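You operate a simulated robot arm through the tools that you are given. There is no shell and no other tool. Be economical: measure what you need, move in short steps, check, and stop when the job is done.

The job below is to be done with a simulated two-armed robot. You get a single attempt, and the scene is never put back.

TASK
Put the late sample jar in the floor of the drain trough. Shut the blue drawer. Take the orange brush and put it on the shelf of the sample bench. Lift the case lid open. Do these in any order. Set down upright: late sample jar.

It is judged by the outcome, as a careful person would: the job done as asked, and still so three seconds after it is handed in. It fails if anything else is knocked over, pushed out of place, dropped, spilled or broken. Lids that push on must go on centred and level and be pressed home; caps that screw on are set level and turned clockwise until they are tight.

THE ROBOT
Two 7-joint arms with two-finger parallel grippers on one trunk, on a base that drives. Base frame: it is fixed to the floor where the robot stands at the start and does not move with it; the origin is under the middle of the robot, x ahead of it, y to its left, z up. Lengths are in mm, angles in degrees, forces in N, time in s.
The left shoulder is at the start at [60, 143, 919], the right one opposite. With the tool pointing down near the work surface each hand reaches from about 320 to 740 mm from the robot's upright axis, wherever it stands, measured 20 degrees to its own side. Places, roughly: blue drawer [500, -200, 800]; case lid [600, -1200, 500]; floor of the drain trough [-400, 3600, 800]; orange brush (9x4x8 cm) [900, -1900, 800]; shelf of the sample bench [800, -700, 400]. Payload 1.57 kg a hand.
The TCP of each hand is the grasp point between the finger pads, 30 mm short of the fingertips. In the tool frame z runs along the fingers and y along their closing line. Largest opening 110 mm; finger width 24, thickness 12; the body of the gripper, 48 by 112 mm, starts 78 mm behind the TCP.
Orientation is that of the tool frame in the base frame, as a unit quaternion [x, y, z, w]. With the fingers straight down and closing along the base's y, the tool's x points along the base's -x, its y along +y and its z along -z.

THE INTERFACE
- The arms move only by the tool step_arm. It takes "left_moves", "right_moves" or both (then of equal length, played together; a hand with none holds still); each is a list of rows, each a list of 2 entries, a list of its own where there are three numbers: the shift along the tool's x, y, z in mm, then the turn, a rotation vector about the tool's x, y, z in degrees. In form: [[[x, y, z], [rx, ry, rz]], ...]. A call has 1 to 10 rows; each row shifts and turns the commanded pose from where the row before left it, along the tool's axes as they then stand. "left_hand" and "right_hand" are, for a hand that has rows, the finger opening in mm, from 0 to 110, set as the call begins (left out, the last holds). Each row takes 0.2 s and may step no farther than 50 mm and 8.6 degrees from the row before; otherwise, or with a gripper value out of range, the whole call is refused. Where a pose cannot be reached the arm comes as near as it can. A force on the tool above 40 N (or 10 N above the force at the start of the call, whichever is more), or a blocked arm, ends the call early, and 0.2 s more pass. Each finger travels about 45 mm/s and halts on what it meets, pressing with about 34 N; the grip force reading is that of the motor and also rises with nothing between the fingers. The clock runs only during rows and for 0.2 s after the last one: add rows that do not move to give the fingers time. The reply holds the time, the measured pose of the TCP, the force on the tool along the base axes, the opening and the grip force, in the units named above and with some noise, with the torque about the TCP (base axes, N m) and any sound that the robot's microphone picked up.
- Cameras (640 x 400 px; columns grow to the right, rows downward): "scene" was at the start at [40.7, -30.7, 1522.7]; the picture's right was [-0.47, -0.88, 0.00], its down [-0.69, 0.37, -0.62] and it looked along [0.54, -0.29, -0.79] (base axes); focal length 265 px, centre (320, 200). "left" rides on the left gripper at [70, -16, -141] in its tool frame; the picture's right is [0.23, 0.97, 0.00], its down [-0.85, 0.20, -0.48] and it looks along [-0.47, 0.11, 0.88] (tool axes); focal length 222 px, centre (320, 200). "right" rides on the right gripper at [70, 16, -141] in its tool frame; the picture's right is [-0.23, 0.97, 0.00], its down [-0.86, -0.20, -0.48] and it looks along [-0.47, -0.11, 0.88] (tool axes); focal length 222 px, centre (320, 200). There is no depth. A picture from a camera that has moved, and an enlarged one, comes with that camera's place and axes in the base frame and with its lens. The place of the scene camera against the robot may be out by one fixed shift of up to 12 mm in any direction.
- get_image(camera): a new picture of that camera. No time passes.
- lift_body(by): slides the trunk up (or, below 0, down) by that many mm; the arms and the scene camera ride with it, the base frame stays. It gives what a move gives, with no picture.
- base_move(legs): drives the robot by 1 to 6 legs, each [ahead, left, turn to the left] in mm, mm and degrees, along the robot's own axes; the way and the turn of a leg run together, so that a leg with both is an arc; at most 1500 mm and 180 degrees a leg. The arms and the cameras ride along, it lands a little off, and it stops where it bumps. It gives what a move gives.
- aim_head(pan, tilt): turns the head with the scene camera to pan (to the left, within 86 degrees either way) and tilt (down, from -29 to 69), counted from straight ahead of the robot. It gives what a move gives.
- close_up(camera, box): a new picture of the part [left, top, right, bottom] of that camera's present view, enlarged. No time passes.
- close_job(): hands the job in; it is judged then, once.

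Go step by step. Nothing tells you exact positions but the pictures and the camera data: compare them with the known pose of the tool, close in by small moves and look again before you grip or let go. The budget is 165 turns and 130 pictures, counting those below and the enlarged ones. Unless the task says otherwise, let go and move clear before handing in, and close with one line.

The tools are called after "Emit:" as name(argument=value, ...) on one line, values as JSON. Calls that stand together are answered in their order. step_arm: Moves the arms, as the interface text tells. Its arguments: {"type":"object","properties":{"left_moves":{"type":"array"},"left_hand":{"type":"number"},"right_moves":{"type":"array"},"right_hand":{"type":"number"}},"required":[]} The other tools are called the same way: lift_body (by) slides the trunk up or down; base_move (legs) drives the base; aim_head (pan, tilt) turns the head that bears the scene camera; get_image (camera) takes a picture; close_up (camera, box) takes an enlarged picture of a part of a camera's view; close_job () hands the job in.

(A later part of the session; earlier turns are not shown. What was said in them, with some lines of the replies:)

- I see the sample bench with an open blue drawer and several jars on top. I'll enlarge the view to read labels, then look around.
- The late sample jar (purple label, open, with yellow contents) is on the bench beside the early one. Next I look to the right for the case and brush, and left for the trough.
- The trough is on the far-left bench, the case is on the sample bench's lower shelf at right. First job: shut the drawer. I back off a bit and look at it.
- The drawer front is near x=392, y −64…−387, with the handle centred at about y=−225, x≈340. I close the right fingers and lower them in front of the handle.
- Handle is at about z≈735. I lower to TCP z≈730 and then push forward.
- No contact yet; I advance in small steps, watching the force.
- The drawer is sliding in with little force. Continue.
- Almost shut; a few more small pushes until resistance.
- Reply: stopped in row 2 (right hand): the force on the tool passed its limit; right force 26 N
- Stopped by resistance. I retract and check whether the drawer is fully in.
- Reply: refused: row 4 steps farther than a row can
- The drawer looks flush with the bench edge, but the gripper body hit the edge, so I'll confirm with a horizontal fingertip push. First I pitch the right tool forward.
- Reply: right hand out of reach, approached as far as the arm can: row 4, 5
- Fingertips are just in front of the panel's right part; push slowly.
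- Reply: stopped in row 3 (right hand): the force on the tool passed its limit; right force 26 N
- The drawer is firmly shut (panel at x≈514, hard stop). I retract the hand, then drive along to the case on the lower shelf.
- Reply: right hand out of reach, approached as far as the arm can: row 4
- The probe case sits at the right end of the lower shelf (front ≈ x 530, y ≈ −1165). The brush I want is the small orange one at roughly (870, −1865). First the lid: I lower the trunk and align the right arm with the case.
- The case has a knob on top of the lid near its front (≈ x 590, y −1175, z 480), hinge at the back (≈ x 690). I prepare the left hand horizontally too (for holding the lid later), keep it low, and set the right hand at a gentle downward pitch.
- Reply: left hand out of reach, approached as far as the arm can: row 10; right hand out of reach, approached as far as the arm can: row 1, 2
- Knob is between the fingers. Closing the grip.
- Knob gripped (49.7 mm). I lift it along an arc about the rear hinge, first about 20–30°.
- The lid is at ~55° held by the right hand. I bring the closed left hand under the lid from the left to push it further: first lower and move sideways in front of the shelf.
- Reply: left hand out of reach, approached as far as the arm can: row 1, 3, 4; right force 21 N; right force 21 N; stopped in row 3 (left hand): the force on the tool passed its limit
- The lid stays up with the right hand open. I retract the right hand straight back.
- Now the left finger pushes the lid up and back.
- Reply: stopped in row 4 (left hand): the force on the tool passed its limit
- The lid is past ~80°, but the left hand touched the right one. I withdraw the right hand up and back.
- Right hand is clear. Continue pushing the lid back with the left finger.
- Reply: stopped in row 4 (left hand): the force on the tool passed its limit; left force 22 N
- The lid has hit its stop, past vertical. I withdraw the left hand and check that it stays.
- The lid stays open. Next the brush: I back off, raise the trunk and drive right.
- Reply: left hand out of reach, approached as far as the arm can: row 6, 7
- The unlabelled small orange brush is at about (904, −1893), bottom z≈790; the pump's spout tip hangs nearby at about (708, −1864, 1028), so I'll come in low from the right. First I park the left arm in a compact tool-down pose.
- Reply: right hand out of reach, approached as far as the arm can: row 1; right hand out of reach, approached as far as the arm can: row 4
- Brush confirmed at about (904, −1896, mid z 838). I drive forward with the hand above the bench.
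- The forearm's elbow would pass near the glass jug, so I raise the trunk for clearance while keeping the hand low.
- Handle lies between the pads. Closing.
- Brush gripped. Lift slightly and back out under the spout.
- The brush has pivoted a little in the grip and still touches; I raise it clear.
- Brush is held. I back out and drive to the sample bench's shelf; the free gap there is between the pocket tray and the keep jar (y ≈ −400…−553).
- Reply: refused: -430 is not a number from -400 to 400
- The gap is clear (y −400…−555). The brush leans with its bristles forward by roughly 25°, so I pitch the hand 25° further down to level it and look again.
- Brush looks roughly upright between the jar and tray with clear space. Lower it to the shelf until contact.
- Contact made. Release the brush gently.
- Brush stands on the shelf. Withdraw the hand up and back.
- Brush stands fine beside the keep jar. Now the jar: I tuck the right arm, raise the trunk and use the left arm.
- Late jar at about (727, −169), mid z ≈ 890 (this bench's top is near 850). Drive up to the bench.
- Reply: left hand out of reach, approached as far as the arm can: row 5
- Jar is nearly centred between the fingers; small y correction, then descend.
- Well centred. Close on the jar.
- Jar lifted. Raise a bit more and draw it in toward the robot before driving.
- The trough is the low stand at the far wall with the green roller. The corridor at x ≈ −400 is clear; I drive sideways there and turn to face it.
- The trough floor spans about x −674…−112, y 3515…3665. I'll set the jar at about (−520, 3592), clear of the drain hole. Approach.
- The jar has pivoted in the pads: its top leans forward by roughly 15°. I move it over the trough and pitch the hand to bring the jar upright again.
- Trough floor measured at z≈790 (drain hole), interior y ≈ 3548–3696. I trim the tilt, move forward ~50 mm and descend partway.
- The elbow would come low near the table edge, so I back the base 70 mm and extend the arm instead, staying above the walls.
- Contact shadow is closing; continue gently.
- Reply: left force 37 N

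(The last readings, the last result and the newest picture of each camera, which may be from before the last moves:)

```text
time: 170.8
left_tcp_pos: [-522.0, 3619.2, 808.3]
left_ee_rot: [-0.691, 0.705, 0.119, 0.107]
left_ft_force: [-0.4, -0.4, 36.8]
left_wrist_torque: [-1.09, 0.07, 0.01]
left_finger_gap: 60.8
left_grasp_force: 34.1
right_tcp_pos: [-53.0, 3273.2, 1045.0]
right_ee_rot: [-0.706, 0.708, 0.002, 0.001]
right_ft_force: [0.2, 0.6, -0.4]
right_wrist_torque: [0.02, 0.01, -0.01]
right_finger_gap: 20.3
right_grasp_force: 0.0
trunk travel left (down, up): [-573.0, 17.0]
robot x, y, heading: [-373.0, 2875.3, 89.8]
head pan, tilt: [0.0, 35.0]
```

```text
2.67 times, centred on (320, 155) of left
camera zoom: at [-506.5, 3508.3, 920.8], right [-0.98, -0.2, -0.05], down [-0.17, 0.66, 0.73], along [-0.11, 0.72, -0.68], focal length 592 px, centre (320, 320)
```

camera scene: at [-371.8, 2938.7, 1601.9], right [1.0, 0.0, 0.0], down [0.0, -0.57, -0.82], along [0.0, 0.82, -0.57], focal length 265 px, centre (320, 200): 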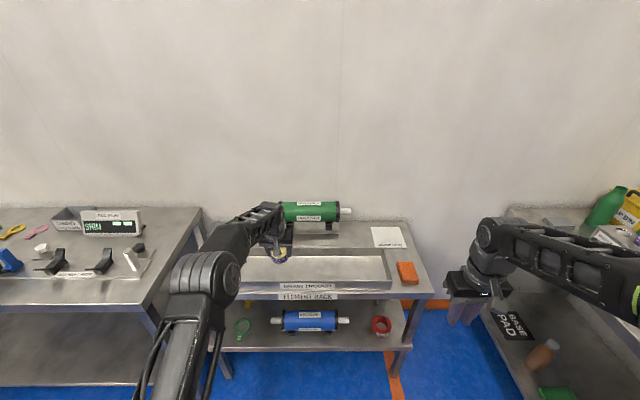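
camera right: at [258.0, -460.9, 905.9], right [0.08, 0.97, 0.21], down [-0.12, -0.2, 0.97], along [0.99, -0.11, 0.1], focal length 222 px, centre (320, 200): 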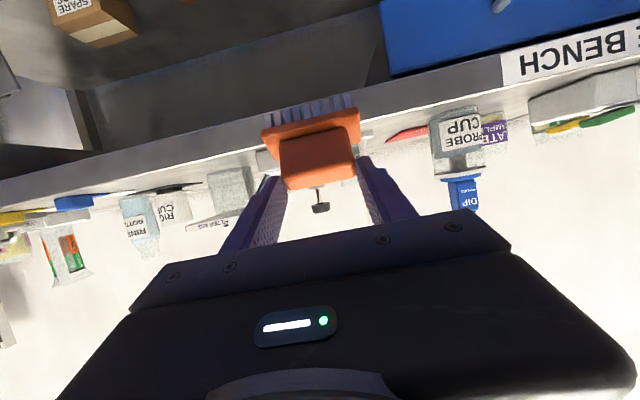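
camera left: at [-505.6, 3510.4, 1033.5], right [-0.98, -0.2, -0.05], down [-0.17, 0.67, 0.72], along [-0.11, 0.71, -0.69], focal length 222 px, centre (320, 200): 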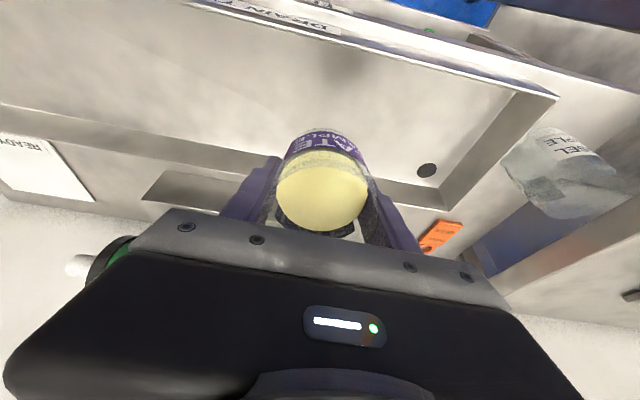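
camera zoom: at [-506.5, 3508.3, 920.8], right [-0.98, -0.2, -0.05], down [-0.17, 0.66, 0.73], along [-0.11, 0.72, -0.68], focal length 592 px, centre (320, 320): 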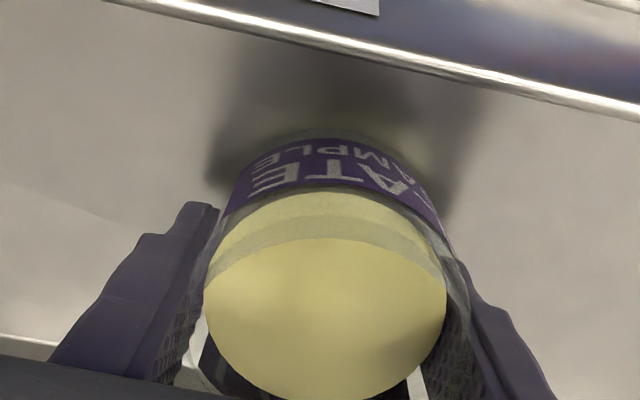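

The jar now reads level (its top disc matches a horizontal plane within a degree or two) and rests on the floor. Ease the pressure and release.

Emit:
step_arm(left_moves=[[[-0.5, 0, -1.5], [0, 0, 0]], [[0, 0, 0], [0, 0, 0]]])

Emit:
step_arm(left_moves=[[[0, 0, 0], [0, 0, 0]], [[0, 0, 0], [0, 0, 0]], [[0, 0, 0], [0, 0, 0]], [[0, 0, 0], [0, 0, 0]]], left_hand=92)

Emit:
get_image(camera="left")

```text
time: 171.4
left_tcp_pos: [-522.4, 3619.2, 809.7]
left_ee_rot: [-0.691, 0.705, 0.119, 0.107]
left_ft_force: [1.2, 3.4, 31.1]
left_wrist_torque: [-0.74, -0.01, 0.01]
left_finger_gap: 60.8
left_grasp_force: 34.1
right_tcp_pos: [-52.3, 3274.6, 1045.3]
right_ee_rot: [-0.706, 0.708, 0.002, 0.001]
right_ft_force: [0.4, 0.3, 0.1]
right_wrist_torque: [-0.02, 0.05, 0.01]
right_finger_gap: 19.8
right_grasp_force: 0.0
trunk travel left (down, up): [-573.0, 17.0]
robot x, y, heading: [-375.3, 2877.7, 89.8]
head pan, tilt: [0.0, 35.0]
```

```text
time: 172.4
left_tcp_pos: [-522.5, 3618.4, 804.2]
left_ee_rot: [-0.69, 0.707, 0.115, 0.104]
left_ft_force: [0.1, 0.9, -0.7]
left_wrist_torque: [-0.03, 0.01, -0.03]
left_finger_gap: 92.1
left_grasp_force: 0.0
right_tcp_pos: [-53.4, 3276.4, 1044.5]
right_ee_rot: [-0.706, 0.708, 0.001, 0.002]
right_ft_force: [0.6, 0.2, 0.2]
right_wrist_torque: [0.04, 0.01, 0.0]
right_finger_gap: 20.1
right_grasp_force: 0.0
trunk travel left (down, up): [-573.0, 17.0]
robot x, y, heading: [-378.2, 2880.6, 89.6]
head pan, tilt: [0.0, 35.0]
```

```text
8 pictures are left
camera left: at [-506.8, 3508.9, 917.1], right [-0.98, -0.2, -0.05], down [-0.17, 0.67, 0.72], along [-0.11, 0.71, -0.69], focal length 222 px, centre (320, 200)
```

left: 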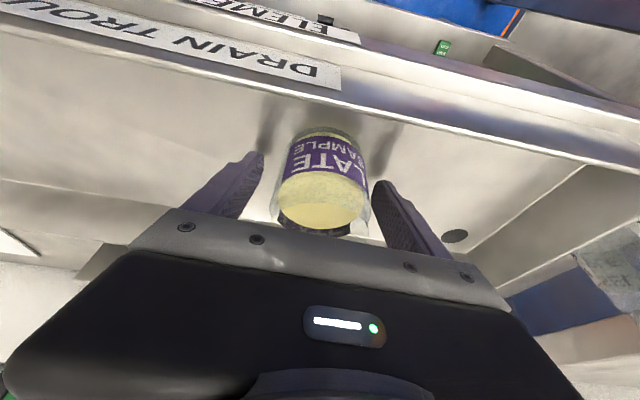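

Released. Withdraw the hand along its own axis, then check.

Emit:
step_arm(left_moves=[[[0, 0, -20], [0, 0, 0]], [[0, 0, -25], [0, 0, 0]], [[0, 0, -35], [0, 0, 0]], [[0, 0, -40], [0, 0, 0]], [[0, 0, -45], [0, 0, 0]], [[0, 0, -45], [0, 0, 0]]])

Emit:
get_image(camera="left")

Emit:
close_up(camera="scene", box=[230, 220, 350, 300])

```text
time: 173.8
left_tcp_pos: [-520.2, 3555.1, 1006.3]
left_ee_rot: [-0.691, 0.706, 0.116, 0.104]
left_ft_force: [-0.6, 0.0, 1.0]
left_wrist_torque: [-0.01, -0.03, 0.01]
left_finger_gap: 91.9
left_grasp_force: 0.1
right_tcp_pos: [-54.1, 3274.0, 1042.5]
right_ee_rot: [-0.707, 0.707, 0.001, 0.002]
right_ft_force: [-0.3, 0.0, 0.6]
right_wrist_torque: [0.02, 0.0, -0.03]
right_finger_gap: 20.0
right_grasp_force: 0.1
trunk travel left (down, up): [-573.0, 17.0]
robot x, y, heading: [-376.1, 2876.9, 89.5]
head pan, tilt: [0.0, 35.0]
```

```text
7 pictures are left
camera left: at [-504.2, 3444.3, 1117.4], right [-0.98, -0.2, -0.05], down [-0.17, 0.67, 0.72], along [-0.11, 0.71, -0.69], focal length 222 px, centre (320, 200)
```

left: 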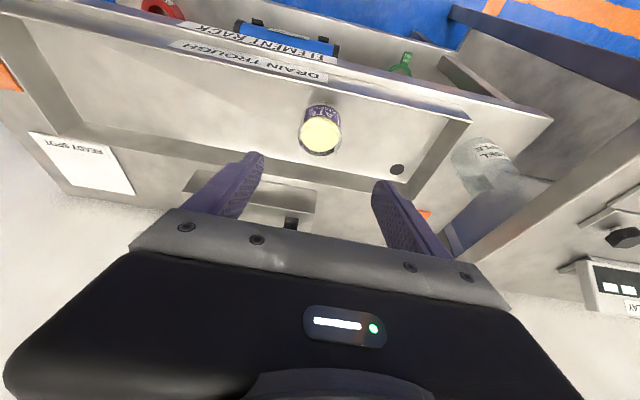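

```text
5.00 times, centred on (290, 260) of scene
camera zoom: at [-371.8, 2937.8, 1601.9], right [1.0, -0.01, 0.0], down [0.0, -0.57, -0.82], along [0.0, 0.82, -0.57], focal length 1324 px, centre (470, -100)
```

zoom: 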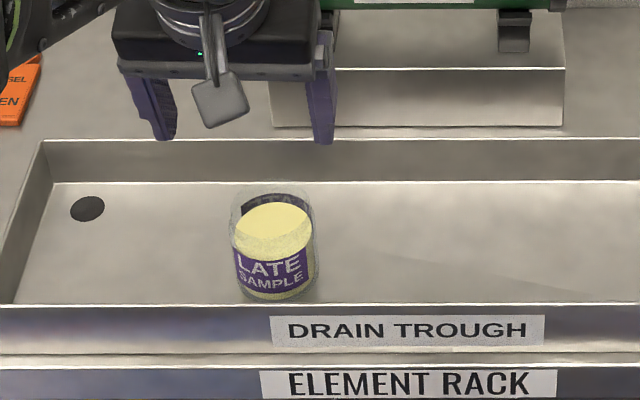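

The jar stands upright on the trough floor. I back the robot clear and take a last look.

Emit:
base_move(legs=[[-350, 0, 0]])

Emit:
get_image(camera="scene")

```text
time: 176.0
left_tcp_pos: [-521.4, 3200.7, 1005.7]
left_ee_rot: [-0.691, 0.705, 0.117, 0.104]
left_ft_force: [0.8, -0.4, 0.4]
left_wrist_torque: [0.02, -0.01, -0.02]
left_finger_gap: 92.1
left_grasp_force: 0.0
right_tcp_pos: [-53.0, 2922.2, 1043.7]
right_ee_rot: [-0.706, 0.708, 0.001, 0.001]
right_ft_force: [-0.3, -0.2, -0.3]
right_wrist_torque: [0.0, 0.01, 0.03]
right_finger_gap: 19.7
right_grasp_force: 0.1
trunk travel left (down, up): [-573.0, 17.0]
robot x, y, heading: [-377.0, 2523.3, 89.7]
head pan, tilt: [0.0, 35.0]
```

```text
5 pictures are left
camera scene: at [-373.5, 2584.5, 1602.0], right [1.0, 0.0, 0.0], down [0.0, -0.57, -0.82], along [0.0, 0.82, -0.57], focal length 265 px, centre (320, 200)
```

scene: 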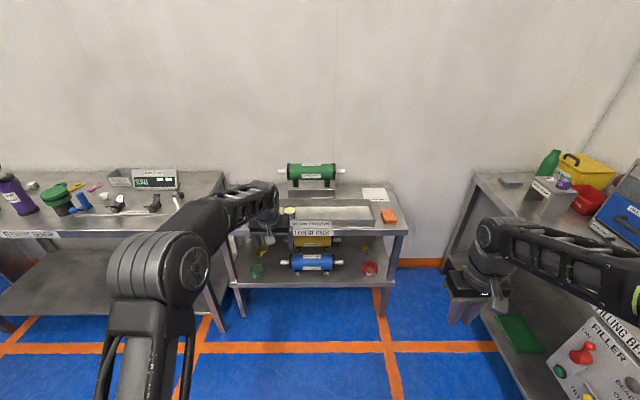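

All four parts are done and the robot is clear of the benches, so I'm handing in.

Emit:
close_job()

```text
The job is handed in.
```

The job is handed in: the late sample jar stands upright on the drain trough floor, the blue drawer is shut, the orange brush is on the sample bench shelf, and the case lid is open.
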